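You operate a simulated robot arm through the tools that you are given. There is no shell and no other tool.

You run a simulated two-armed robot. Do the job below in one go: nothing can be reset, and whatever is moved stays where it is left.

TASK
Ring up the order on the tablet as a cash sale.
Fine: key in its drink, size and topping, press TOTAL, then CASH; push the drawer shut again.

The check looks at the end state, three seconds after you hand in, the way a careful person would. Anything else that was tipped, shoved, dropped, spilled or broken makes it a failure.

THE ROBOT
Two 7-joint arms with three-finger grippers on one trunk that stands fixed in place. Base frame: the origin is at the foot of the trunk, x ahead of it, y to its left, z up. Units: mm, rad, N and s.
The left shoulder is at [30, 124, 1233], the right one opposite. With the tool pointing down near the work surface each hand reaches from about 100 to 780 mm from the base axis, measured 20 degrees to its own side. Payload 2.2 kg a hand.
The tool frame of a hand sits at the grasp point between the pads (the TCP): z along the fingers, y along the line on which they close. The tips reach 28 mm beyond it. The gripper opens to 102 mm; its body begins 71 mm behind the TCP.
Orientation is that of the tool frame in the base frame, as a unit quaternion [w, x, y, z]. With the fingers straight down and closing along the base's y, the tool's x points along the base's -x, its y along +y and its z along -z.

THE INTERFACE
- The arms move only by the tool play_rows. It takes "left_series", "right_series" or both (then of equal length, played together; a hand with none holds still); each is a list of rows, each an object (a shift or turn left out is 0, a gripper value left out holds the last) with "dp": the shift along the tool's x, y, z in mm, a list of three; "delta_rot": the turn, a rotation vector about the tool's x, y, z in rad, a list of three; "gripper": the closure, from 0 (fully open) to 1 (shut). In form: [{"dp": [dx, dy, dz], "delta_rot": [ax, ay, az], "gripper": gripper}, ...]. A call has 1 to 20 rows; each row is the pose to reach, as a shift and turn from the pose commanded when the call began, along the tool's axes at that moment. Each row takes 0.2 s and may step no farther than 50 mm and 0.15 rad from the row before; otherwise, or with a gripper value out of range, the whole call is refused. A pose out of reach is approached as far as the arm can. The call stops where the force on the tool passes 50 N (or 10 N more than at its start, if that is more) or the arm is blocked; 0.2 s more then pass. Each finger travels about 143.6 mm/s and halts on what it meets, pressing with about 22 N; the grip force reading is that of the motor and also rises with nothing between the fingers. The clock runs only during rows and for 0.2 s after the last one: add rows that repeat a pose to give the fingers time. The reply holds the time, the measured pose of the TCP, the force on the tool along the base axes, the opening and the grip force, in the units named above and with some noise, with the torque about the TCP (base axes, N m) and any sound that the robot's microphone picked up, and new pictures: "pictures" is both (left out), scene, wrist or none (wrist: the cameras of the hands that moved).
- Cameras (640 x 400 px; columns grow to the right, rows downward): "scene" is now at [47.3, -5.5, 1949.5]; the picture's right is [-0.07, -1.00, 0.00], its down [-0.76, 0.05, -0.65] and it looks along [0.65, -0.04, -0.76] (base axes); focal length 319 px, centre (320, 200). "left" rides on the left gripper at [72, 38, -86] in its tool frame; the picture's right is [-0.46, 0.89, 0.00], its down [-0.60, -0.32, -0.73] and it looks along [-0.65, -0.34, 0.68] (tool axes); focal length 256 px, centre (320, 200). "right" rides on the right gripper at [69, 44, -86] in its tool frame; the picture's right is [-0.53, 0.85, 0.00], its down [-0.58, -0.36, -0.73] and it looks along [-0.62, -0.39, 0.68] (tool axes); focal length 256 px, centre (320, 200).
- move_column(by): moves the trunk up (or, below 0, down) by that many mm; the arms and the scene camera ride with it, the base frame stays. It gives what a move gives, with no picture.
- aim_head(pan, tilt): turns the head with the scene camera to pan (to the left, within 2.496 rad either way) and tilt (down, from -0.506 to 1.204), counted from straight ahead of the robot. It gives what a move gives, and a new picture of the scene camera.
- locate(camera, pixels): for up to 12 pixels [column, row] of the newest picture of that camera ("zoom" is the newest enlarged one), the place [x, y, z] in the base frame of the surface seen there, good to about 2 mm. No time passes.
- inspect(camera, box): a new picture of the part [left, top, right, bottom] of that camera's present view, enlarged. No time passes.
- finish_job(): hands the job in; it is judged then, once.

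Open the grippers and draw the arms clear of the work before you hand the job in, unless the task says otherwise.

The tools are called after ">>>" as name(argument=value, ...) on one line, values as JSON. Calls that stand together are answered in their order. play_rows: Moves the arms, as the interface text tells. Its arguments: {"type":"object","properties":{"left_series":{"type":"array","items":{"type":"object","properties":{"dp":{"type":"array","items":{"type":"number"}},"delta_rot":{"type":"array","items":{"type":"number"}},"gripper":{"type":"number"}}}},"right_series":{"type":"array","items":{"type":"object","properties":{"dp":{"type":"array","items":{"type":"number"}},"delta_rot":{"type":"array","items":{"type":"number"}},"gripper":{"type":"number"}}}},"pictures":{"type":"string","enum":["both","scene","wrist","none"]}},"required":[]} The other tools are called the same way: move_column (by) moves the trunk up or down; aim_head (pan, tilt) turns the head that bears the scene camera; locate (camera, pixels) gives the place of the surface under pixels of a picture; inspect (camera, box) takes an enlarged picture of a part of a camera's view; finish_job () hands the job in.

At the start:

```text
time: 0.0
left_tcp_pos: [409.5, 83.3, 1453.2]
left_orientation: [-0.001, 0.0, 1.0, 0.0]
left_wrist_force: [-0.4, -0.5, 0.8]
left_wrist_torque: [-0.01, 0.01, -0.04]
left_opening: 102.1
left_grip_force: 0.1
right_tcp_pos: [435.0, -315.9, 1436.1]
right_orientation: [0.0, 0.0, 1.0, 0.0]
right_wrist_force: [0.9, -0.2, 0.1]
right_wrist_torque: [-0.01, -0.04, 0.01]
right_opening: 101.9
right_grip_force: 0.1
trunk travel left (down, up): [-475.0, 65.0]
head pan, tilt (commanded): [-0.068, 0.866]
```

scene: 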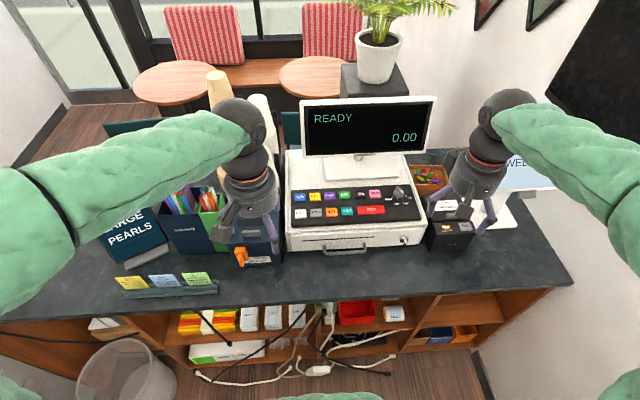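
right: 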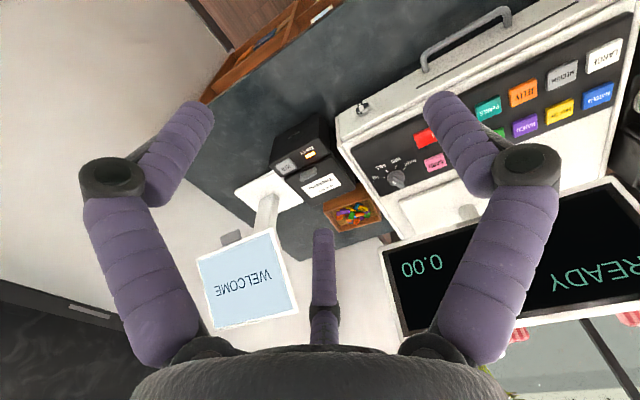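
left: 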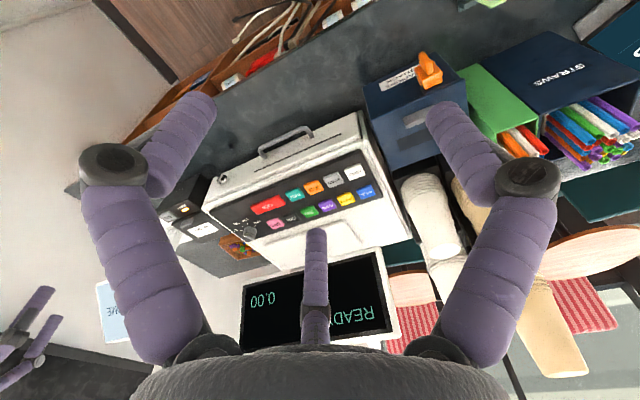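

The scene shows the register with keys around (340,205), a display reading READY 0.00, and a tablet at about (525,175) that says "WELCOME". I enlarge these parts to read them.

>>> inspect(camera="scene", box=[280, 170, 440, 260])

>>> inspect(camera="right", box=[180, 80, 640, 360])

>>> inspect(camera="scene", box=[420, 130, 580, 260])

>>> inspect(camera="left", box=[80, 100, 420, 340])

```text
4.00 times, centred on (360, 215) of scene
```

zoom: 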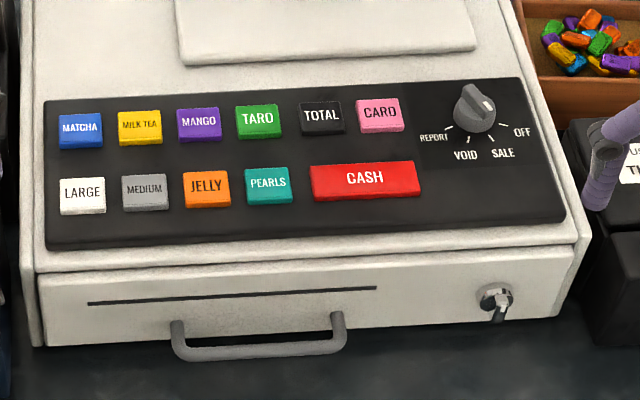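

```text
1.39 times, centred on (410, 220) of right
```

zoom: 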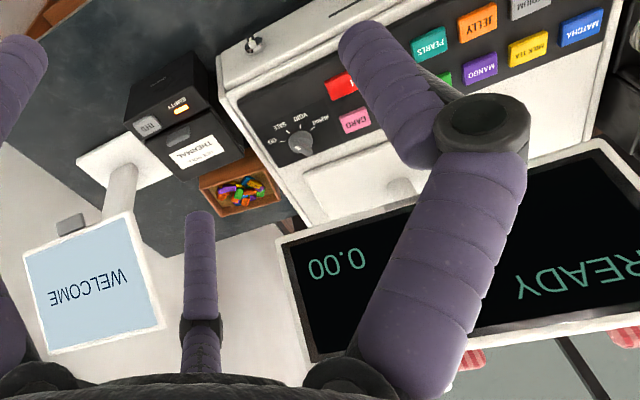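

```text
3.08 times, centred on (500, 195) of scene
```

zoom: 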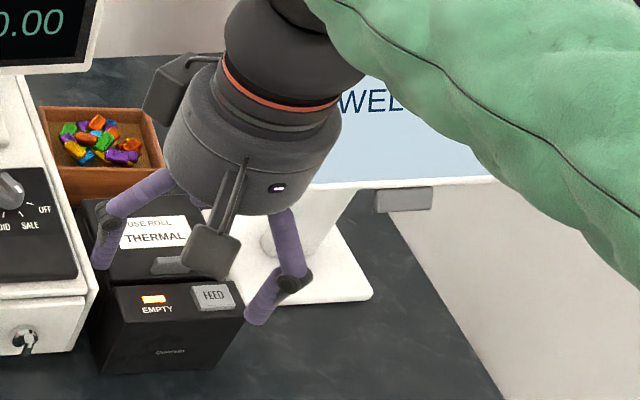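

```text
1.67 times, centred on (250, 220) of left
```

zoom: 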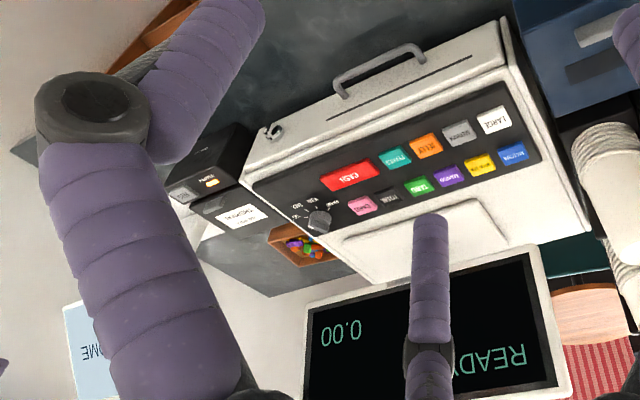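

The printer shows an EMPTY light and the dial's mark is unclear, so I enlarge the knob, the printer and the tablet's grey tab more.

>>> inspect(camera="scene", box=[380, 180, 430, 215])

>>> inspect(camera="scene", box=[425, 190, 485, 255])

>>> inspect(camera="left", box=[220, 180, 300, 260])

>>> inspect(camera="scene", box=[80, 190, 240, 300])

>>> inspect(camera="scene", box=[160, 290, 500, 390])

```text
11.43 times, centred on (405, 198) of scene
```

zoom: 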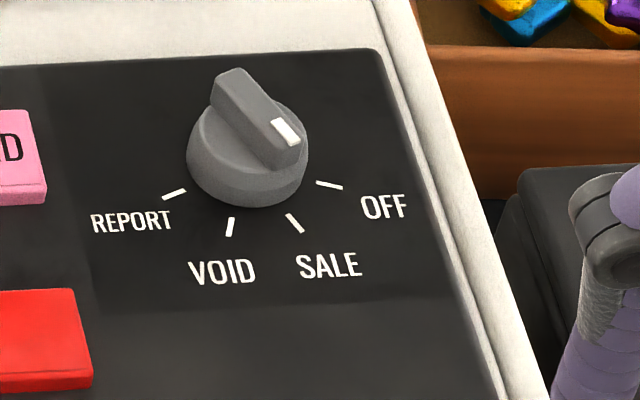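

```text
6.15 times, centred on (455, 222) of scene
```

zoom: 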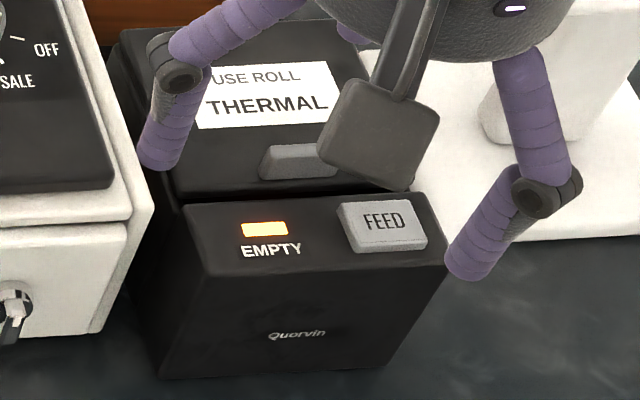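

```text
5.00 times, centred on (260, 220) of left
```

zoom: 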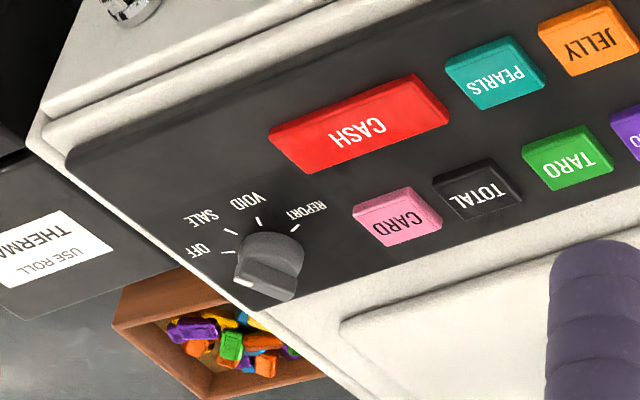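

```text
3.64 times, centred on (160, 245) of scene
```

zoom: 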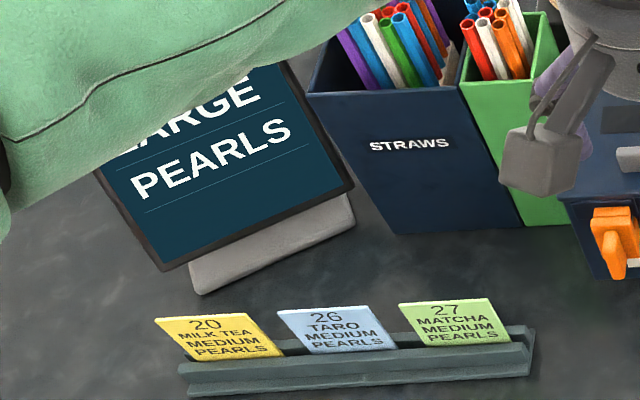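

```text
1.88 times, centred on (330, 340) of scene
```

zoom: 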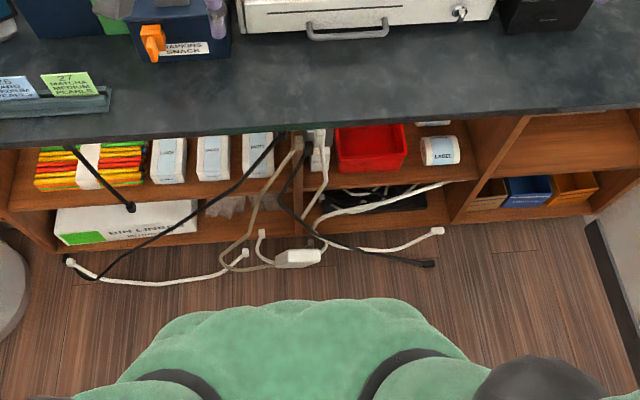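

A tablet at (130,235) reads "… LARGE PEARLS" with its top hidden by the left arm; the paper tickets (20, 26, 27) in front are something else. I turn the head left to try to see the whole tablet.

>>> aim_head(pan=0.45, tilt=0.9)

```text
time: 0.9
left_tcp_pos: [410.7, 82.6, 1453.4]
left_orientation: [0.0, 0.0, 1.0, -0.001]
left_wrist_force: [-0.9, -0.5, 0.0]
left_wrist_torque: [0.04, 0.0, 0.05]
left_opening: 101.8
left_grip_force: 0.0
right_tcp_pos: [437.2, -315.9, 1435.6]
right_orientation: [0.0, 0.0, 1.0, 0.0]
right_wrist_force: [0.2, -0.9, -0.4]
right_wrist_torque: [-0.04, 0.01, 0.02]
right_opening: 102.1
right_grip_force: 0.0
trunk travel left (down, up): [-475.0, 65.0]
head pan, tilt (commanded): [0.45, 0.901]
```

scene: 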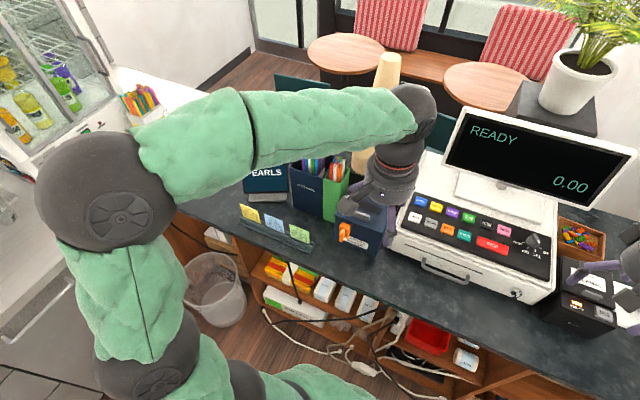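

The left arm still hides the tablet at (265,175). I locate several points here to build a map before moving.

>>> locate(camera="scene", pixels=[[265, 183], [265, 197], [318, 195], [355, 230], [343, 232], [425, 262], [496, 243], [517, 295], [580, 308], [470, 140], [590, 180], [275, 240]])

>>> inspect(camera="scene", box=[380, 180, 640, 330])

```text
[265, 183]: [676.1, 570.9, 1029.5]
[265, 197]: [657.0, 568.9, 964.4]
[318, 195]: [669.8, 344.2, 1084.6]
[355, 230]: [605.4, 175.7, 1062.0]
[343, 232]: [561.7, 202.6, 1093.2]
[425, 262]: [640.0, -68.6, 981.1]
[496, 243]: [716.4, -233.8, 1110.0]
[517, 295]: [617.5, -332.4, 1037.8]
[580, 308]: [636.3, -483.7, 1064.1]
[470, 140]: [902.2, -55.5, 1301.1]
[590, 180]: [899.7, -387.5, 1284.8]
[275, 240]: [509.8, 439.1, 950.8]
```

```text
2.46 times, centred on (510, 255) of scene
```

zoom: 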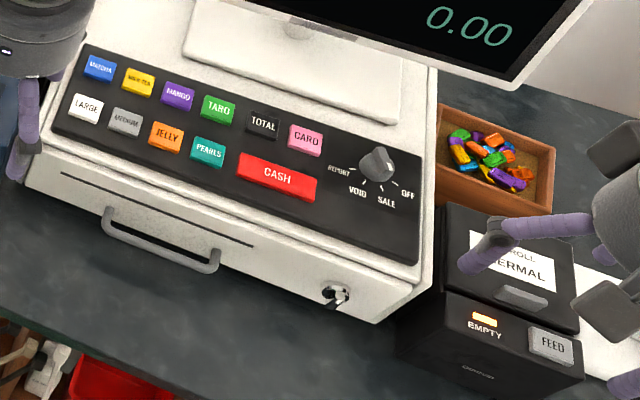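

The tablet stands near [676, 571, 1030] behind the left forearm. I draw the left hand back toward the body to uncover it.

>>> play_rows(left_series=[{"dp": [40, 0, 0]}, {"dp": [80, 0, 0]}, {"dp": [120, 0, 0]}, {"dp": [150, 0, 0]}, {"dp": [150, 0, 0]}], pictures="both")

```text
time: 2.1
left_tcp_pos: [260.3, 82.2, 1455.3]
left_orientation: [0.0, 0.0, 1.0, -0.001]
left_wrist_force: [-0.2, -1.3, 0.1]
left_wrist_torque: [0.01, 0.0, 0.02]
left_opening: 101.9
left_grip_force: 0.0
right_tcp_pos: [436.7, -316.7, 1436.2]
right_orientation: [-0.001, 0.001, 1.0, -0.001]
right_wrist_force: [-0.3, 0.4, 0.2]
right_wrist_torque: [0.0, 0.01, 0.0]
right_opening: 101.9
right_grip_force: 0.1
trunk travel left (down, up): [-475.0, 65.0]
head pan, tilt (commanded): [0.45, 0.901]
```

scene: 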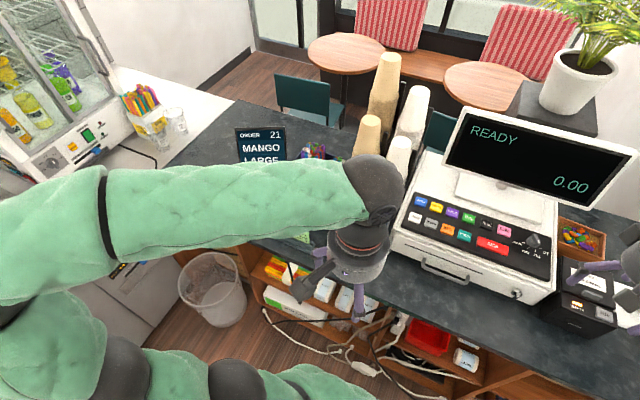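
left: 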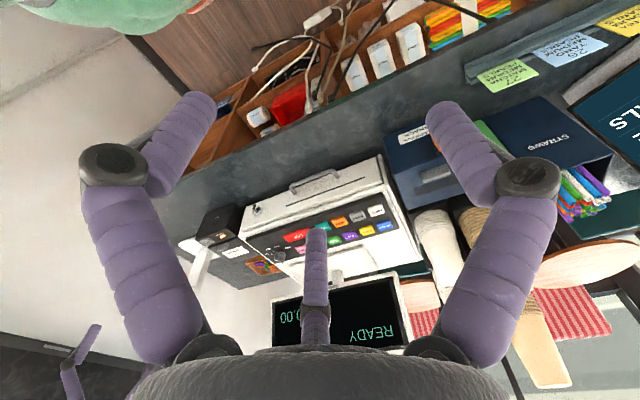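

The tablet at (262,145) now shows "ORDER 21 / MANGO / LARGE …". I enlarge it to read everything.

>>> inspect(camera="scene", box=[210, 110, 320, 180])

>>> inspect(camera="left", box=[460, 0, 640, 180])

>>> inspect(camera="left", box=[180, 160, 420, 300])

```text
5.71 times, centred on (265, 145) of scene
```

zoom: 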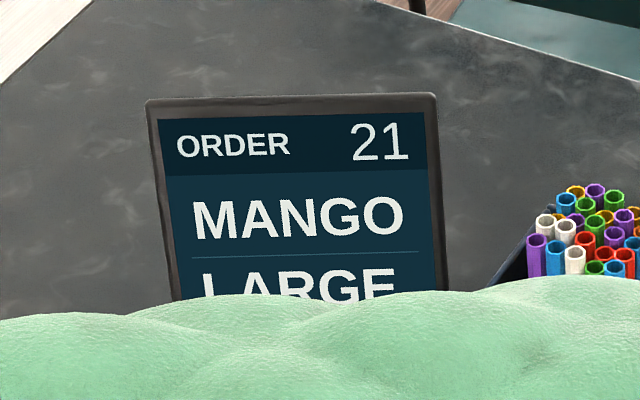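

```text
2.22 times, centred on (550, 90) of left
```

zoom: 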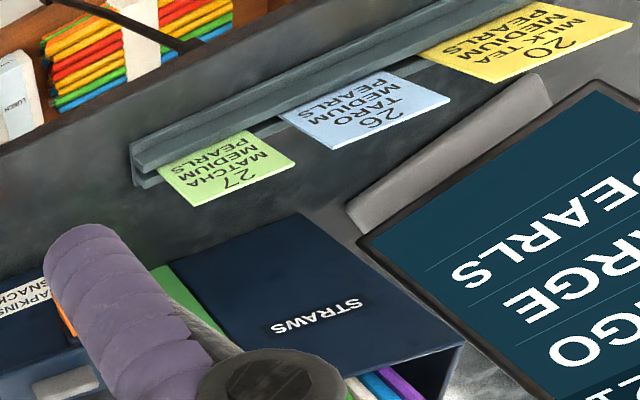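

```text
2.67 times, centred on (300, 230) of left
```

zoom: 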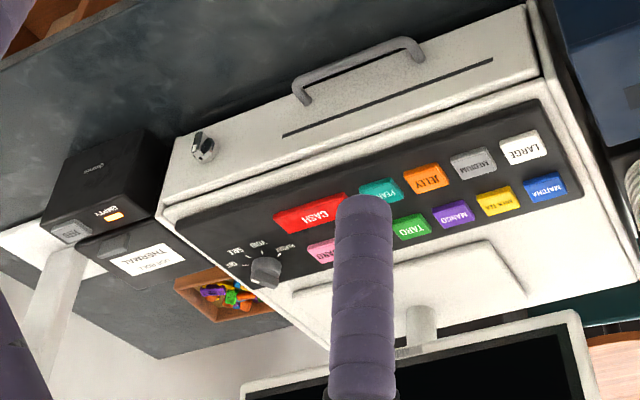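

The order is MANGO, LARGE, PEARLS (order 21). I aim the head back to the register to measure the keys and the mode dial.

>>> aim_head(pan=-0.15, tilt=0.9)

```text
time: 3.1
left_tcp_pos: [260.8, 83.2, 1456.3]
left_orientation: [0.0, 0.0, 1.0, 0.0]
left_wrist_force: [-0.7, 0.1, 0.1]
left_wrist_torque: [0.01, 0.03, 0.01]
left_opening: 102.0
left_grip_force: 0.0
right_tcp_pos: [436.3, -315.8, 1436.1]
right_orientation: [0.0, 0.0, 1.0, 0.0]
right_wrist_force: [-0.1, -0.1, -0.4]
right_wrist_torque: [0.0, -0.01, -0.01]
right_opening: 101.8
right_grip_force: 0.0
trunk travel left (down, up): [-475.0, 65.0]
head pan, tilt (commanded): [-0.15, 0.901]
```

scene: 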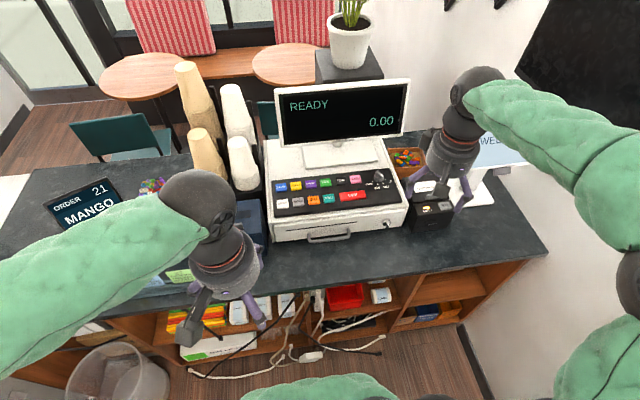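

The register is fully visible at (335,195). I enlarge the key panel and then the knob for measuring.

>>> inspect(camera="scene", box=[260, 160, 420, 260])

```text
4.00 times, centred on (340, 210) of scene
```

zoom: 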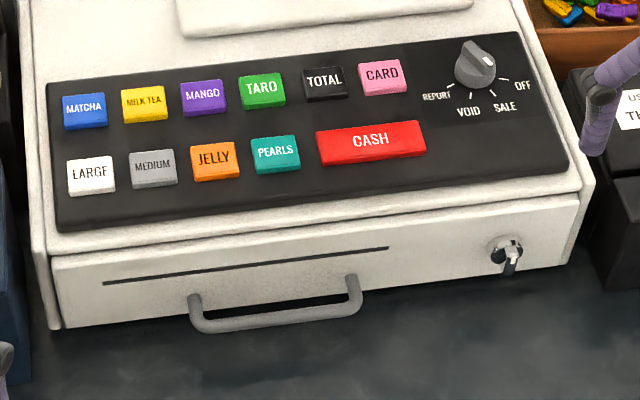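

I take the places of the keys, panel corners, handle and knob from this enlarged picture.

>>> locate(camera="zoom", pixels=[[203, 94], [90, 174], [275, 153], [324, 82], [371, 141], [84, 108], [382, 75], [143, 103], [262, 90], [153, 166], [215, 158], [240, 125]])

>>> locate(camera="zoom", pixels=[[60, 100], [300, 215], [545, 160], [505, 50], [430, 60], [300, 190], [272, 325], [270, 235], [270, 270], [510, 262], [60, 300], [555, 230]])

>>> inspect(camera="scene", box=[360, 160, 400, 190])

```text
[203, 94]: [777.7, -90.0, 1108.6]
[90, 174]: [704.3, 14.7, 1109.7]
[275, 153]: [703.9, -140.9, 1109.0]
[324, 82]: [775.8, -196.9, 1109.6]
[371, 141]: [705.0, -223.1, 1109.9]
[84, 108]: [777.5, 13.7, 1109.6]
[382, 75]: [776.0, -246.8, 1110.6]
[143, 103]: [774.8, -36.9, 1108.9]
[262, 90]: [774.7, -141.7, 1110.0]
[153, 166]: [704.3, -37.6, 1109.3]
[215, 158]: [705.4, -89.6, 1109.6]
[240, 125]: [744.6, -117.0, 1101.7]
```

```text
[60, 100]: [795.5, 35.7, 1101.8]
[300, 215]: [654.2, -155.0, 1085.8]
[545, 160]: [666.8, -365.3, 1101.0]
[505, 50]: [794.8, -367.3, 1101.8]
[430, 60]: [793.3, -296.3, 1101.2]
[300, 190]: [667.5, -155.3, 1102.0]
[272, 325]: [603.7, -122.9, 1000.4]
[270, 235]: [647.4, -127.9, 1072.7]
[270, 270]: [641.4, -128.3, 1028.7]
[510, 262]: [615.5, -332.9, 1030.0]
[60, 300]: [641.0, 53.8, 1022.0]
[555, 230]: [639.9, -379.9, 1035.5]
```

```text
13.33 times, centred on (380, 175) of scene
```

zoom: 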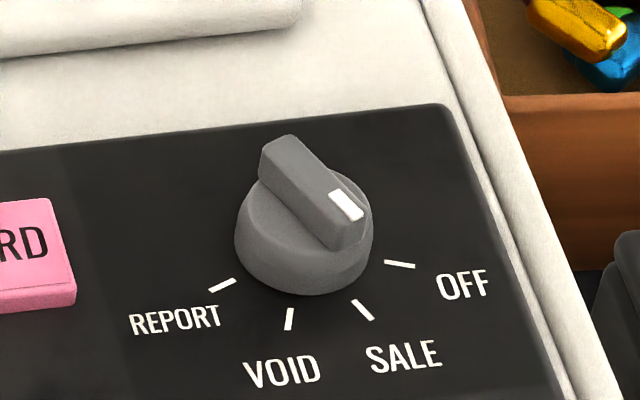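

The panel is level at z≈1101.5 with key tops at about 1109. I locate the dial's ticks and its white mark to find which position it points to.

>>> locate(camera="zoom", pixels=[[222, 286], [290, 319], [363, 310], [399, 264], [345, 205], [285, 155], [315, 190], [335, 200], [356, 215], [250, 235], [290, 140], [345, 240]])

```text
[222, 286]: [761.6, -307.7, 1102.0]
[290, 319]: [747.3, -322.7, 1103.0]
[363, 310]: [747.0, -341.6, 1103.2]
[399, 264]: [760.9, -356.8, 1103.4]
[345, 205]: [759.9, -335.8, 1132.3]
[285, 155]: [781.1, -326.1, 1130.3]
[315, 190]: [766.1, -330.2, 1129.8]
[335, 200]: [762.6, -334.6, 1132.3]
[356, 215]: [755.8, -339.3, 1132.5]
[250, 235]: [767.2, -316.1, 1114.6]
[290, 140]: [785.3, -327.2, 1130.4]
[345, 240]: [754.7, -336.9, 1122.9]
```

The mark lies at about 21° to the right, the same as the SALE tick, so the dial is already at SALE. The right hand must press keys, so I close its fingers to see how narrow the tips become.

>>> play_rows(right_series=[{"gripper": 1}, {"gripper": 1}, {"gripper": 1}, {"gripper": 1}, {"gripper": 1}], pictures="both")

```text
time: 4.3
left_tcp_pos: [260.9, 82.8, 1455.2]
left_orientation: [0.0, 0.0, 1.0, 0.0]
left_wrist_force: [0.4, 0.8, -0.5]
left_wrist_torque: [-0.02, -0.01, -0.02]
left_opening: 102.1
left_grip_force: 0.2
right_tcp_pos: [436.2, -313.8, 1436.7]
right_orientation: [0.0, 0.0, 1.0, 0.0]
right_wrist_force: [0.7, -0.9, 0.6]
right_wrist_torque: [-0.03, -0.01, -0.01]
right_opening: 2.2
right_grip_force: 22.0
trunk travel left (down, up): [-475.0, 65.0]
head pan, tilt (commanded): [-0.15, 0.901]
```

scene: 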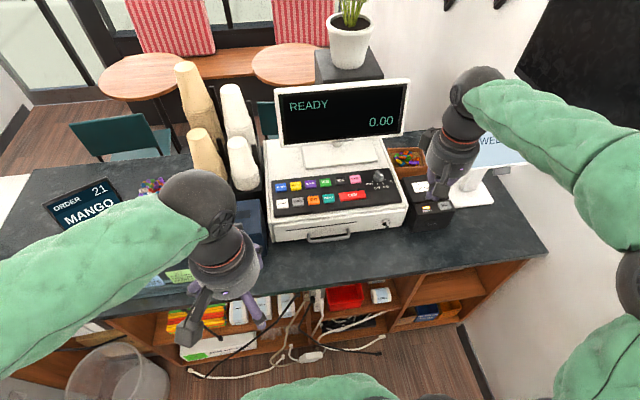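
right: 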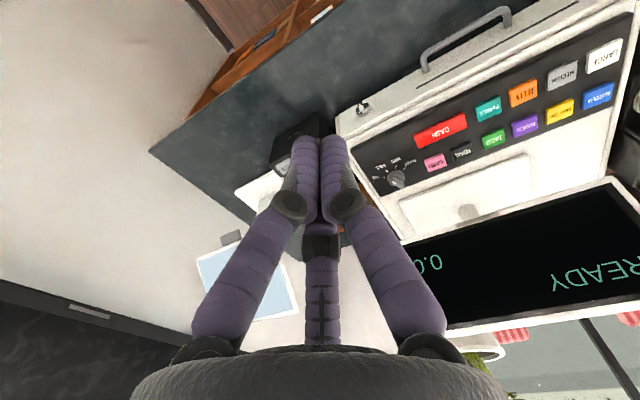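

The fingers close to a compact cluster with its tips near (320,140) in the right picture. I measure the width of the cluster there.

>>> inspect(camera="right", box=[240, 110, 400, 270])

>>> locate(camera="right", pixels=[[297, 145], [343, 145], [305, 140], [335, 140], [322, 205], [290, 205], [345, 205], [295, 180], [345, 180], [318, 240]])

>>> inspect(camera="scene", box=[400, 110, 500, 220])

```text
2.50 times, centred on (320, 190) of right
```

zoom: 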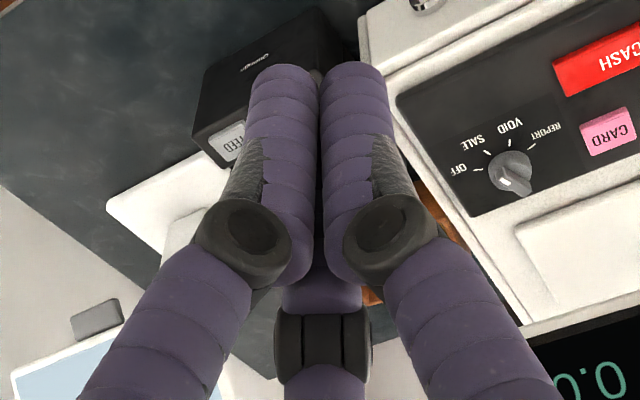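

```text
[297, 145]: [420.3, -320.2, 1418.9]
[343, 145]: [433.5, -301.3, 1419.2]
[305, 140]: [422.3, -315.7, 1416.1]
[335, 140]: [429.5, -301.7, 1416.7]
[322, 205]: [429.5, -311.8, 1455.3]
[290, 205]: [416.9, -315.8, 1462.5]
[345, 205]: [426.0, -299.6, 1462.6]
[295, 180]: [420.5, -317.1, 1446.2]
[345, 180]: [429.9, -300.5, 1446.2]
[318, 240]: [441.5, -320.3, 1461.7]
```

```text
3.64 times, centred on (450, 165) of scene
```

zoom: 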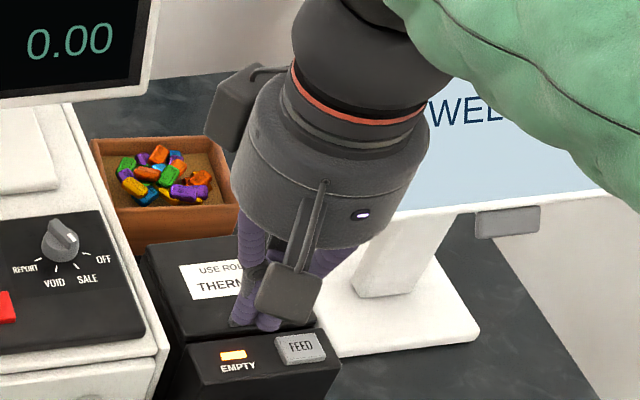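

The closed cluster is about 30 mm wide, narrower than the roughly 36 mm keys spaced 52 mm apart, so it can press straight. I check the monitor's lower edge and the customer display for clearance.

>>> locate(camera="scene", pixels=[[286, 142], [340, 138], [402, 132], [279, 87], [408, 82], [340, 150], [480, 190], [485, 165], [505, 160], [440, 205], [340, 112], [375, 175]])

```text
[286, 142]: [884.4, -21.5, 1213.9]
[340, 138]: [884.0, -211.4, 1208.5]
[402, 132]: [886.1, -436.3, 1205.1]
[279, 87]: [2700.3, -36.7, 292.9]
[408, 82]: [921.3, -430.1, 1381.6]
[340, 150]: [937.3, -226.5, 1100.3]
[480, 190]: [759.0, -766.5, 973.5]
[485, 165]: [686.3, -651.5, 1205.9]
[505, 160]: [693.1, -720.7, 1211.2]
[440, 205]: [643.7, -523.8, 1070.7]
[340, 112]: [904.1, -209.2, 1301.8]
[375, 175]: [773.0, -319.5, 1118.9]
```

The monitor's lower edge is at x≈884, z≈1207, leaving room for the hand over the back key row. I move the right hand above the panel with a 0.3 rad forward tilt to gain reach.

>>> play_rows(right_series=[{"dp": [-30, 25, 20], "delta_rot": [0, -0.04, 0]}, {"dp": [-60, 50, 40], "delta_rot": [0, -0.08, 0]}, {"dp": [-90, 75, 60], "delta_rot": [0, -0.12, 0]}, {"dp": [-120, 100, 80], "delta_rot": [0, -0.16, 0]}, {"dp": [-150, 125, 100], "delta_rot": [0, -0.2, 0]}, {"dp": [-180, 150, 120], "delta_rot": [0, -0.24, 0]}, {"dp": [-214, 174, 137], "delta_rot": [0, -0.3, 0]}, {"dp": [-214, 174, 137], "delta_rot": [0, -0.3, 0]}], pictures="both")

```text
time: 6.2
left_tcp_pos: [258.2, 82.6, 1455.9]
left_orientation: [0.001, 0.0, 1.0, 0.0]
left_wrist_force: [-0.6, 0.5, 0.2]
left_wrist_torque: [0.02, -0.01, 0.0]
left_opening: 102.0
left_grip_force: 0.0
right_tcp_pos: [650.2, -139.9, 1296.9]
right_orientation: [0.151, 0.0, 0.989, 0.001]
right_wrist_force: [0.3, 0.3, 0.0]
right_wrist_torque: [-0.02, 0.0, 0.02]
right_opening: 2.3
right_grip_force: 22.4
trunk travel left (down, up): [-475.0, 65.0]
head pan, tilt (commanded): [-0.15, 0.901]
```

scene: 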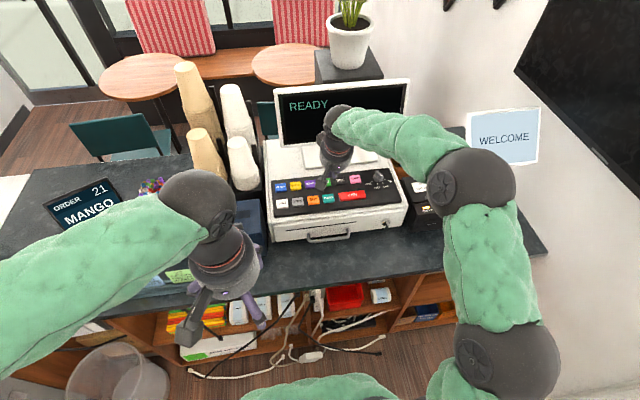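
right: 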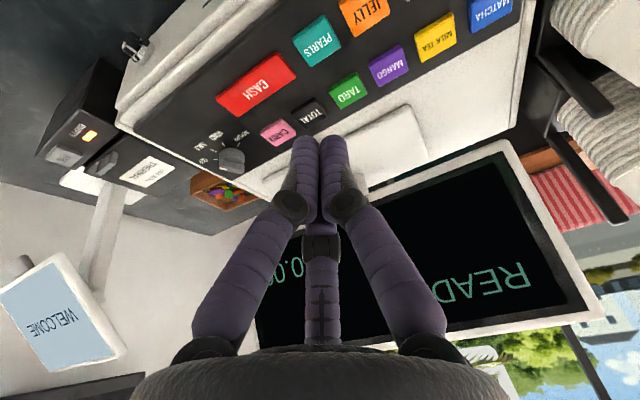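

The hand is at [650, -140, 1297] with the tilt as commanded. I check how close the elbow at (480,190) is to the WELCOME display.

>>> locate(camera="scene", pixels=[[480, 190], [515, 190], [470, 155], [440, 150], [475, 160], [500, 140], [535, 160], [340, 120], [330, 180]])

```text
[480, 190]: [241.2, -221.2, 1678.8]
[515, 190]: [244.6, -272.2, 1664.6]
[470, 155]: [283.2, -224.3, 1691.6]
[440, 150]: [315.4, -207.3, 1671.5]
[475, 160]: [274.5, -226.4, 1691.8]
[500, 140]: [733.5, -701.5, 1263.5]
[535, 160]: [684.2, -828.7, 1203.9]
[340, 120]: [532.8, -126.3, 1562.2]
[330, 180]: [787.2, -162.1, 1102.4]
```

The elbow is high and well clear. I go to about 35 mm above the MANGO key (target TCP [772, -88, 1170]).

>>> play_rows(right_series=[{"dp": [-15.8, 10.4, 31.5]}, {"dp": [-31.6, 20.8, 63]}, {"dp": [-47.4, 31.2, 94.4]}, {"dp": [-63.2, 41.6, 125.9]}, {"dp": [-79, 52, 157.4]}, {"dp": [-79, 52, 157.4]}], pictures="both")

```text
time: 7.5
left_tcp_pos: [259.8, 82.7, 1455.1]
left_orientation: [0.0, 0.0, 1.0, 0.0]
left_wrist_force: [0.2, -0.2, 0.1]
left_wrist_torque: [0.02, -0.03, -0.03]
left_opening: 102.0
left_grip_force: 0.1
right_tcp_pos: [771.5, -91.0, 1173.8]
right_orientation: [0.15, 0.001, 0.989, 0.0]
right_wrist_force: [-0.1, 1.2, 0.1]
right_wrist_torque: [0.0, 0.0, 0.02]
right_opening: 2.3
right_grip_force: 22.1
trunk travel left (down, up): [-475.0, 65.0]
head pan, tilt (commanded): [-0.15, 0.901]
```

scene: 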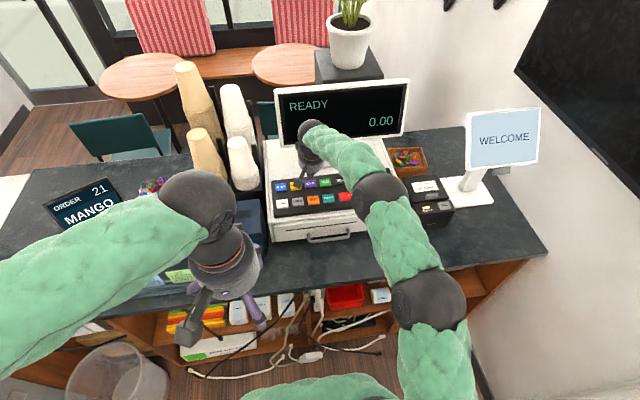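
right: 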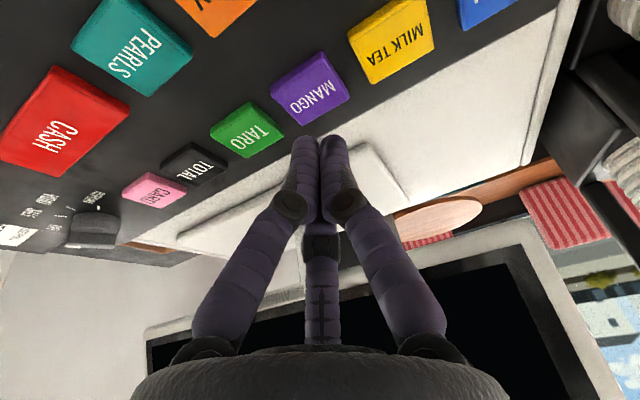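

The arm reached the point above MANGO. I look closely at the tips over the keys before pressing.

>>> inspect(camera="scene", box=[260, 110, 400, 220])

```text
3.64 times, centred on (330, 165) of scene
```

zoom: 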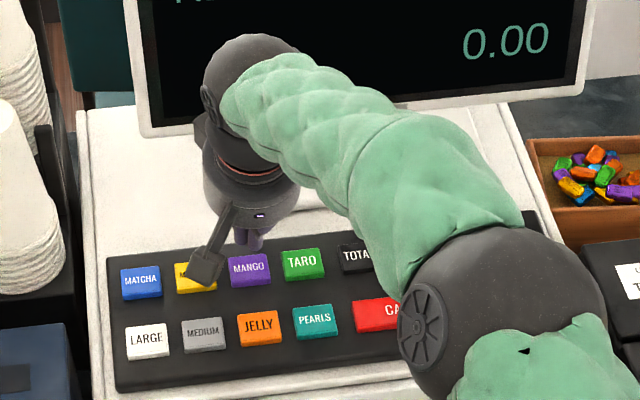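

The tips sit over MANGO. I lower 32 mm straight down to just about touching.

>>> play_rows(right_series=[{"dp": [3.5, 0, 11.5]}, {"dp": [6.5, 0, 21]}, {"dp": [8.6, 0, 27.7]}, {"dp": [9.5, 0, 30.6]}, {"dp": [9.5, 0, 30.6]}], pictures="both")

```text
time: 8.8
left_tcp_pos: [259.4, 83.6, 1454.4]
left_orientation: [0.0, 0.001, 1.0, -0.001]
left_wrist_force: [0.3, -0.1, -0.5]
left_wrist_torque: [0.0, -0.02, 0.02]
left_opening: 101.9
left_grip_force: 0.0
right_tcp_pos: [771.8, -88.4, 1140.7]
right_orientation: [0.149, 0.0, 0.989, 0.001]
right_wrist_force: [0.7, 0.2, 0.1]
right_wrist_torque: [0.02, 0.0, -0.01]
right_opening: 2.4
right_grip_force: 22.4
trunk travel left (down, up): [-475.0, 65.0]
head pan, tilt (commanded): [-0.15, 0.901]
```

scene: 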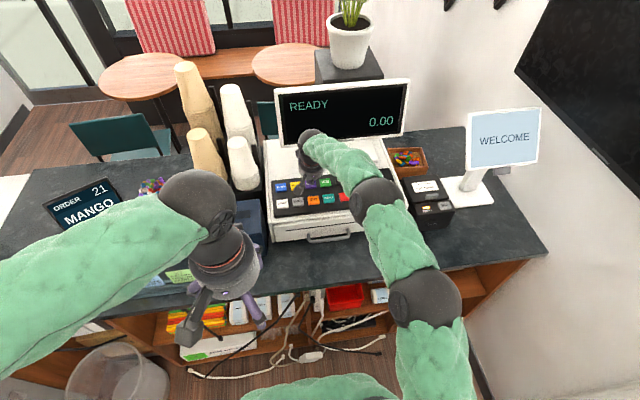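
right: 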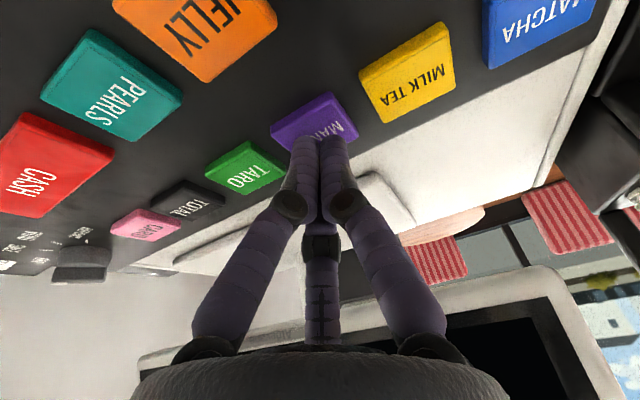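

The tips hover just over the purple MANGO key at (315,125) with no force yet. I press down in small steps and shift 4 mm nearer to centre it.

>>> play_rows(right_series=[{"dp": [3.8, 0, -1.2]}, {"dp": [4.4, 0, 0.7]}, {"dp": [5.0, 0, 2.6]}, {"dp": [5.6, 0, 4.5]}], pictures="scene")

```text
time: 9.8
left_tcp_pos: [259.9, 83.5, 1455.4]
left_orientation: [0.001, 0.0, 1.0, 0.0]
left_wrist_force: [-0.2, 0.8, 0.0]
left_wrist_torque: [0.0, 0.0, 0.04]
left_opening: 102.0
left_grip_force: 0.0
right_tcp_pos: [766.5, -88.0, 1134.8]
right_orientation: [0.149, -0.001, 0.989, 0.0]
right_wrist_force: [0.0, 0.7, 2.1]
right_wrist_torque: [0.0, 0.01, 0.01]
right_opening: 2.3
right_grip_force: 22.3
trunk travel left (down, up): [-475.0, 65.0]
head pan, tilt (commanded): [-0.15, 0.901]
```

scene: 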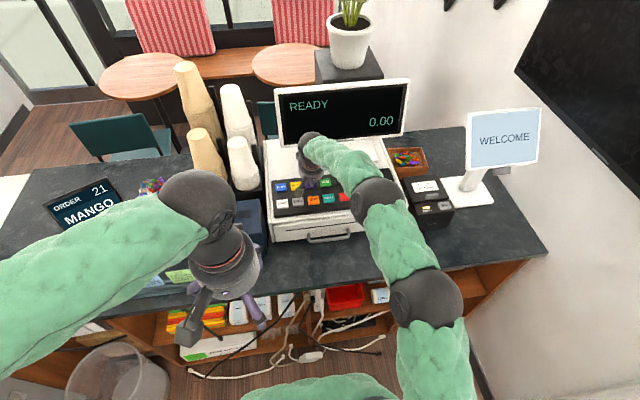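

The force is now 2.1 N upward, so the key is touched; READY still shows. I press 2 mm more.

>>> play_rows(right_series=[{"dp": [0.3, 0, 1.0]}, {"dp": [0.6, 0, 1.9]}], pictures="scene")

```text
time: 10.3
left_tcp_pos: [261.1, 82.7, 1455.7]
left_orientation: [0.0, -0.001, 1.0, 0.0]
left_wrist_force: [0.5, 0.9, -0.3]
left_wrist_torque: [0.02, -0.01, -0.03]
left_opening: 102.1
left_grip_force: 0.1
right_tcp_pos: [768.3, -87.9, 1131.7]
right_orientation: [0.149, 0.0, 0.989, 0.0]
right_wrist_force: [-0.5, 0.9, 2.0]
right_wrist_torque: [-0.03, 0.0, -0.01]
right_opening: 2.3
right_grip_force: 21.9
trunk travel left (down, up): [-475.0, 65.0]
head pan, tilt (commanded): [-0.15, 0.901]
heard: click
```

scene: 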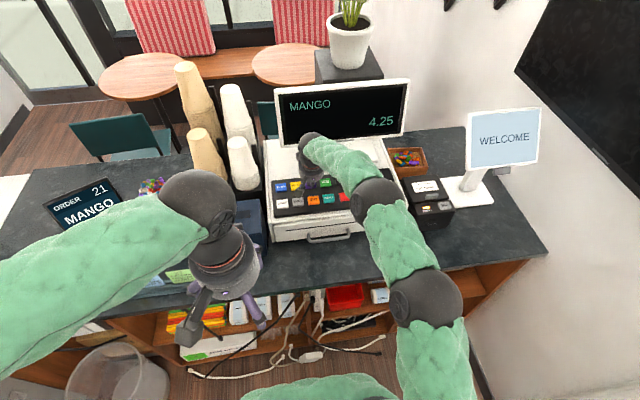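

The display now shows MANGO 4.25 after one click. I lift 40 mm and move over LARGE at [704.5, 14.5].

>>> play_rows(right_series=[{"dp": [-5.9, 0, -19.1]}, {"dp": [-11.8, 0, -38.2]}, {"dp": [10.6, 34.2, -45.1]}, {"dp": [33.1, 68.4, -52.1]}, {"dp": [55.5, 102.5, -59.0]}, {"dp": [55.5, 102.5, -59.0]}], pictures="both")

```text
time: 11.8
left_tcp_pos: [260.8, 83.1, 1455.4]
left_orientation: [0.0, 0.0, 1.0, 0.0]
left_wrist_force: [0.1, -0.5, 0.1]
left_wrist_torque: [0.0, 0.01, 0.01]
left_opening: 101.8
left_grip_force: 0.0
right_tcp_pos: [697.5, 8.6, 1170.0]
right_orientation: [0.149, -0.001, 0.989, 0.001]
right_wrist_force: [-0.1, 0.3, -0.7]
right_wrist_torque: [0.02, 0.02, -0.01]
right_opening: 2.4
right_grip_force: 22.1
trunk travel left (down, up): [-475.0, 65.0]
head pan, tilt (commanded): [-0.15, 0.901]
```

scene: 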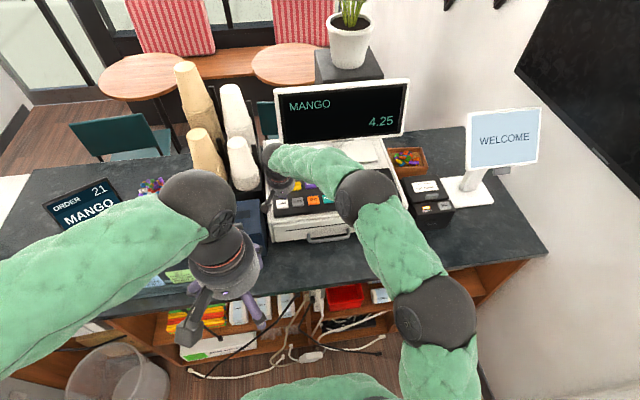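
right: 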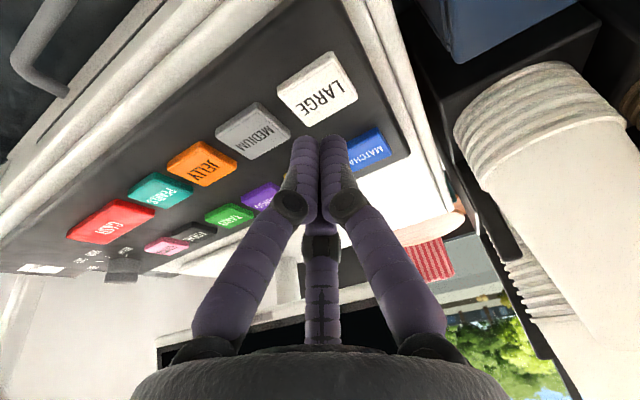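

The hand is over LARGE, and cup stacks stand to its left at (243,160). I check their distance from the hand before going down.

>>> locate(camera="scene", pixels=[[243, 140], [245, 165], [248, 185], [205, 130], [210, 160], [235, 90], [258, 185], [265, 150], [250, 225]])

>>> inspect(camera="scene", box=[170, 100, 350, 240])

```text
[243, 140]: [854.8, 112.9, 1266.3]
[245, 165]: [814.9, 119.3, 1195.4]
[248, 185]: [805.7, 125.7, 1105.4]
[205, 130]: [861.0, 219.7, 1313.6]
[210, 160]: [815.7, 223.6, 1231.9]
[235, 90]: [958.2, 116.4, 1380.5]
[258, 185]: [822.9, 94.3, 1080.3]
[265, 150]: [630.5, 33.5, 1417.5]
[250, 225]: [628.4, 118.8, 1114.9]
```

```text
2.86 times, centred on (260, 170) of scene
```

zoom: 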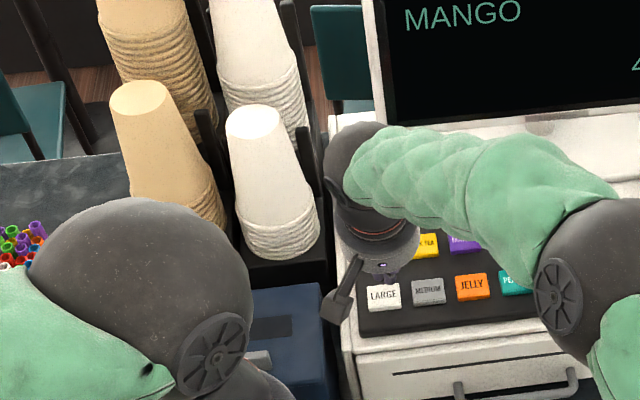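

The hand clears the cups (x≥815, y≥75) and the blue box. I lower 32 mm over LARGE and check the position.

>>> play_rows(right_series=[{"dp": [3.5, 0, 11.5]}, {"dp": [6.5, 0, 21]}, {"dp": [8.6, 0, 27.7]}, {"dp": [9.5, 0, 30.6]}, {"dp": [9.5, 0, 30.6]}], pictures="both")

```text
time: 12.9
left_tcp_pos: [259.0, 82.9, 1455.1]
left_orientation: [0.0, 0.001, 1.0, 0.0]
left_wrist_force: [0.0, 0.2, -0.2]
left_wrist_torque: [0.0, -0.04, 0.0]
left_opening: 102.1
left_grip_force: 0.0
right_tcp_pos: [699.3, 11.0, 1140.1]
right_orientation: [0.149, 0.0, 0.989, 0.0]
right_wrist_force: [-1.3, 0.7, 0.0]
right_wrist_torque: [-0.01, 0.0, 0.03]
right_opening: 2.3
right_grip_force: 22.6
trunk travel left (down, up): [-475.0, 65.0]
head pan, tilt (commanded): [-0.15, 0.901]
```

scene: 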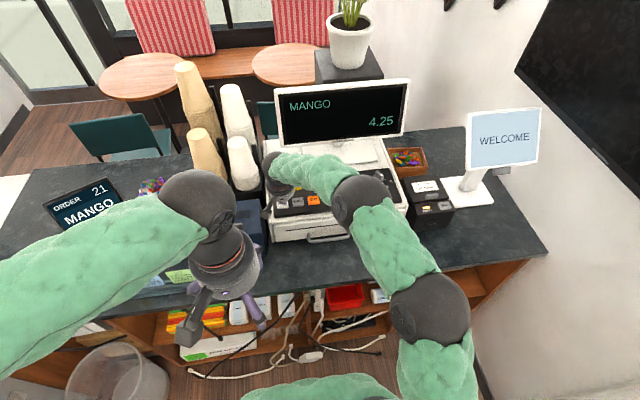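
right: 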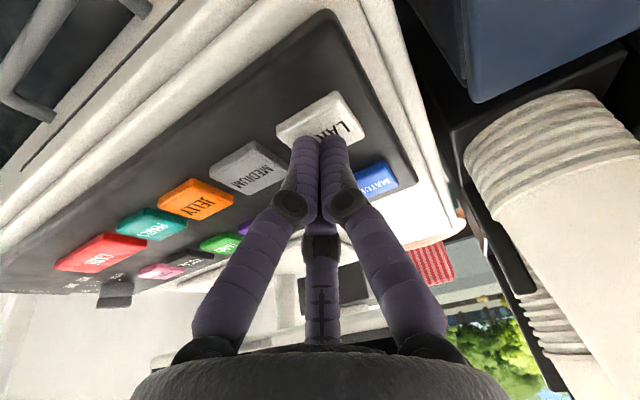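

The tips are over the white LARGE key at (320,120). I press down in small steps by about 8.5 mm in all.

>>> play_rows(right_series=[{"dp": [2.9, 2, -0.9]}, {"dp": [3.7, 2, 1.9]}, {"dp": [4.4, 2, 4.0]}, {"dp": [5.0, 2, 5.8]}, {"dp": [5.4, 2, 7.2]}], pictures="scene")

```text
time: 14.2
left_tcp_pos: [260.8, 83.4, 1454.7]
left_orientation: [0.0, 0.0, 1.0, 0.0]
left_wrist_force: [0.4, 0.8, -0.3]
left_wrist_torque: [0.03, 0.0, 0.03]
left_opening: 101.9
left_grip_force: 0.1
right_tcp_pos: [694.8, 15.2, 1132.6]
right_orientation: [0.15, 0.0, 0.989, 0.001]
right_wrist_force: [0.1, 1.0, 3.8]
right_wrist_torque: [-0.01, -0.02, -0.03]
right_opening: 2.2
right_grip_force: 21.7
trunk travel left (down, up): [-475.0, 65.0]
head pan, tilt (commanded): [-0.15, 0.901]
heard: click
```

scene: 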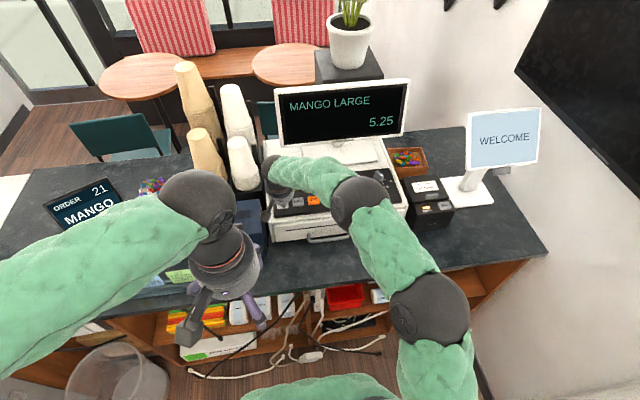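

The display shows MANGO LARGE 5.25. I lift, move 155 mm to the right over PEARLS and come down to just above it.

>>> play_rows(right_series=[{"dp": [-5.9, 0, -19.1]}, {"dp": [-11.8, 0, -38.2]}, {"dp": [-11.8, -39, -38.2]}, {"dp": [-11.8, -78, -38.2]}, {"dp": [-11.8, -117, -38.2]}, {"dp": [-11.8, -155, -38.2]}, {"dp": [-11.8, -155, -38.2]}, {"dp": [-7.1, -155, -22.9]}, {"dp": [-3.8, -155, -12.4]}, {"dp": [-2.1, -155, -6.7]}, {"dp": [-2.1, -155, -6.7]}], pictures="both")

```text
time: 16.6
left_tcp_pos: [260.3, 82.7, 1455.2]
left_orientation: [0.001, -0.001, 1.0, 0.0]
left_wrist_force: [0.8, 0.8, 0.0]
left_wrist_torque: [0.0, -0.02, -0.01]
left_opening: 101.8
left_grip_force: 0.1
right_tcp_pos: [697.0, -139.4, 1139.7]
right_orientation: [0.149, 0.0, 0.989, 0.0]
right_wrist_force: [-0.4, -0.4, -0.2]
right_wrist_torque: [0.0, 0.01, 0.01]
right_opening: 2.2
right_grip_force: 22.1
trunk travel left (down, up): [-475.0, 65.0]
head pan, tilt (commanded): [-0.15, 0.901]
```

scene: 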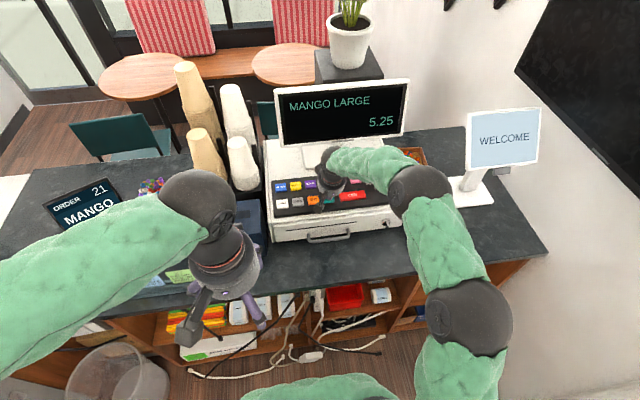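
right: 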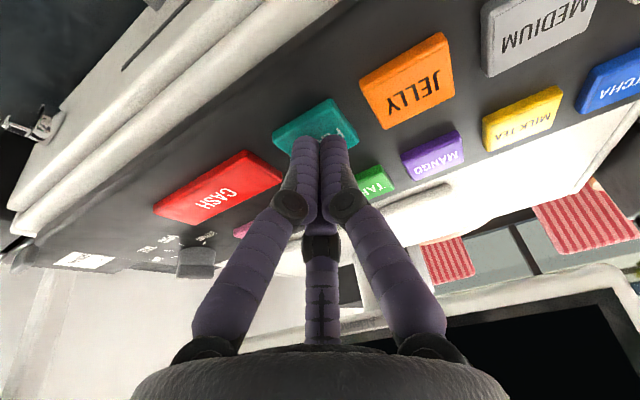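

The tips hover over the teal PEARLS key at (315,125). I press down by about 8 mm in small steps.

>>> play_rows(right_series=[{"dp": [0.9, 0, 2.9]}, {"dp": [1.5, 0, 4.8]}, {"dp": [2.0, 0, 6.4]}, {"dp": [2.4, 0, 7.6]}], pictures="scene")

```text
time: 17.6
left_tcp_pos: [259.2, 84.2, 1456.4]
left_orientation: [0.0, -0.001, 1.0, 0.0]
left_wrist_force: [0.3, 0.4, -1.0]
left_wrist_torque: [0.0, 0.03, -0.01]
left_opening: 102.1
left_grip_force: 0.0
right_tcp_pos: [694.9, -139.6, 1131.7]
right_orientation: [0.15, 0.0, 0.989, 0.0]
right_wrist_force: [1.8, 0.6, 4.3]
right_wrist_torque: [0.01, -0.05, 0.01]
right_opening: 1.9
right_grip_force: 22.0
trunk travel left (down, up): [-475.0, 65.0]
head pan, tilt (commanded): [-0.15, 0.901]
heard: click
```

scene: 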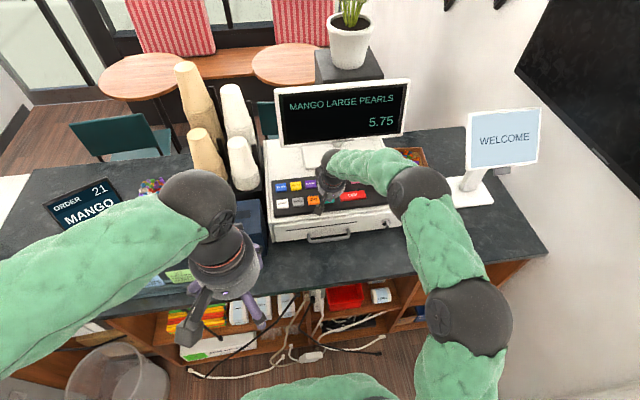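

The display reads MANGO LARGE PEARLS 5.75, which matches the order. I lift and move over TOTAL at about [776, -195], stopping just above.

>>> play_rows(right_series=[{"dp": [-5.9, 0, -19.1]}, {"dp": [-11.8, 0, -38.2]}, {"dp": [-45.9, -27, -27.7]}, {"dp": [-80.1, -54, -17.1]}, {"dp": [-80.1, -54, -17.1]}, {"dp": [-76, -54, -4]}, {"dp": [-72.5, -54, 7.5]}, {"dp": [-70.5, -54, 13.9]}, {"dp": [-70.5, -54, 13.9]}], pictures="both")

```text
time: 19.6
left_tcp_pos: [260.1, 82.7, 1455.4]
left_orientation: [-0.001, 0.0, 1.0, -0.001]
left_wrist_force: [-0.2, 0.7, -0.8]
left_wrist_torque: [-0.03, -0.01, 0.01]
left_opening: 102.1
left_grip_force: 0.0
right_tcp_pos: [766.3, -192.1, 1138.2]
right_orientation: [0.15, 0.0, 0.989, 0.0]
right_wrist_force: [-0.4, 0.3, -0.9]
right_wrist_torque: [0.0, 0.0, -0.01]
right_opening: 2.2
right_grip_force: 21.8
trunk travel left (down, up): [-475.0, 65.0]
head pan, tilt (commanded): [-0.15, 0.901]
```

scene: 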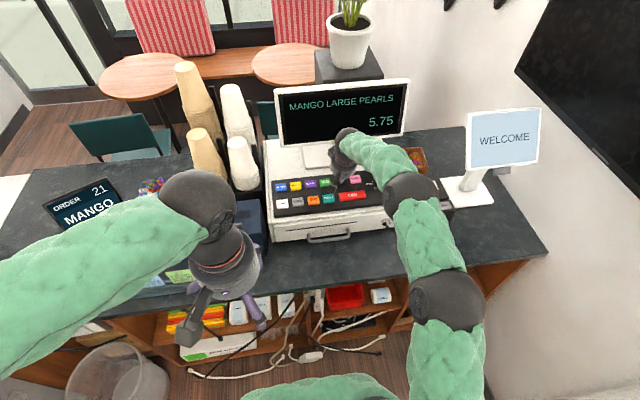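
right: 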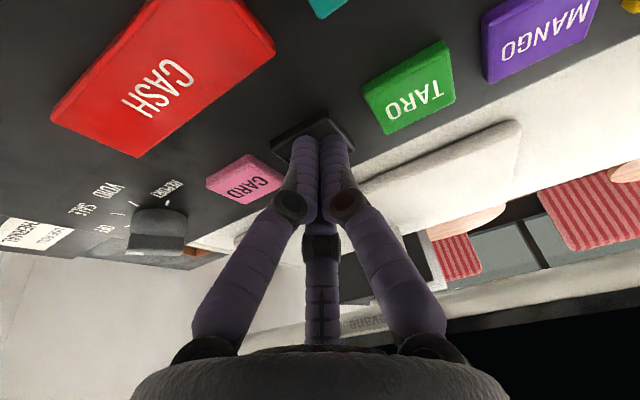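

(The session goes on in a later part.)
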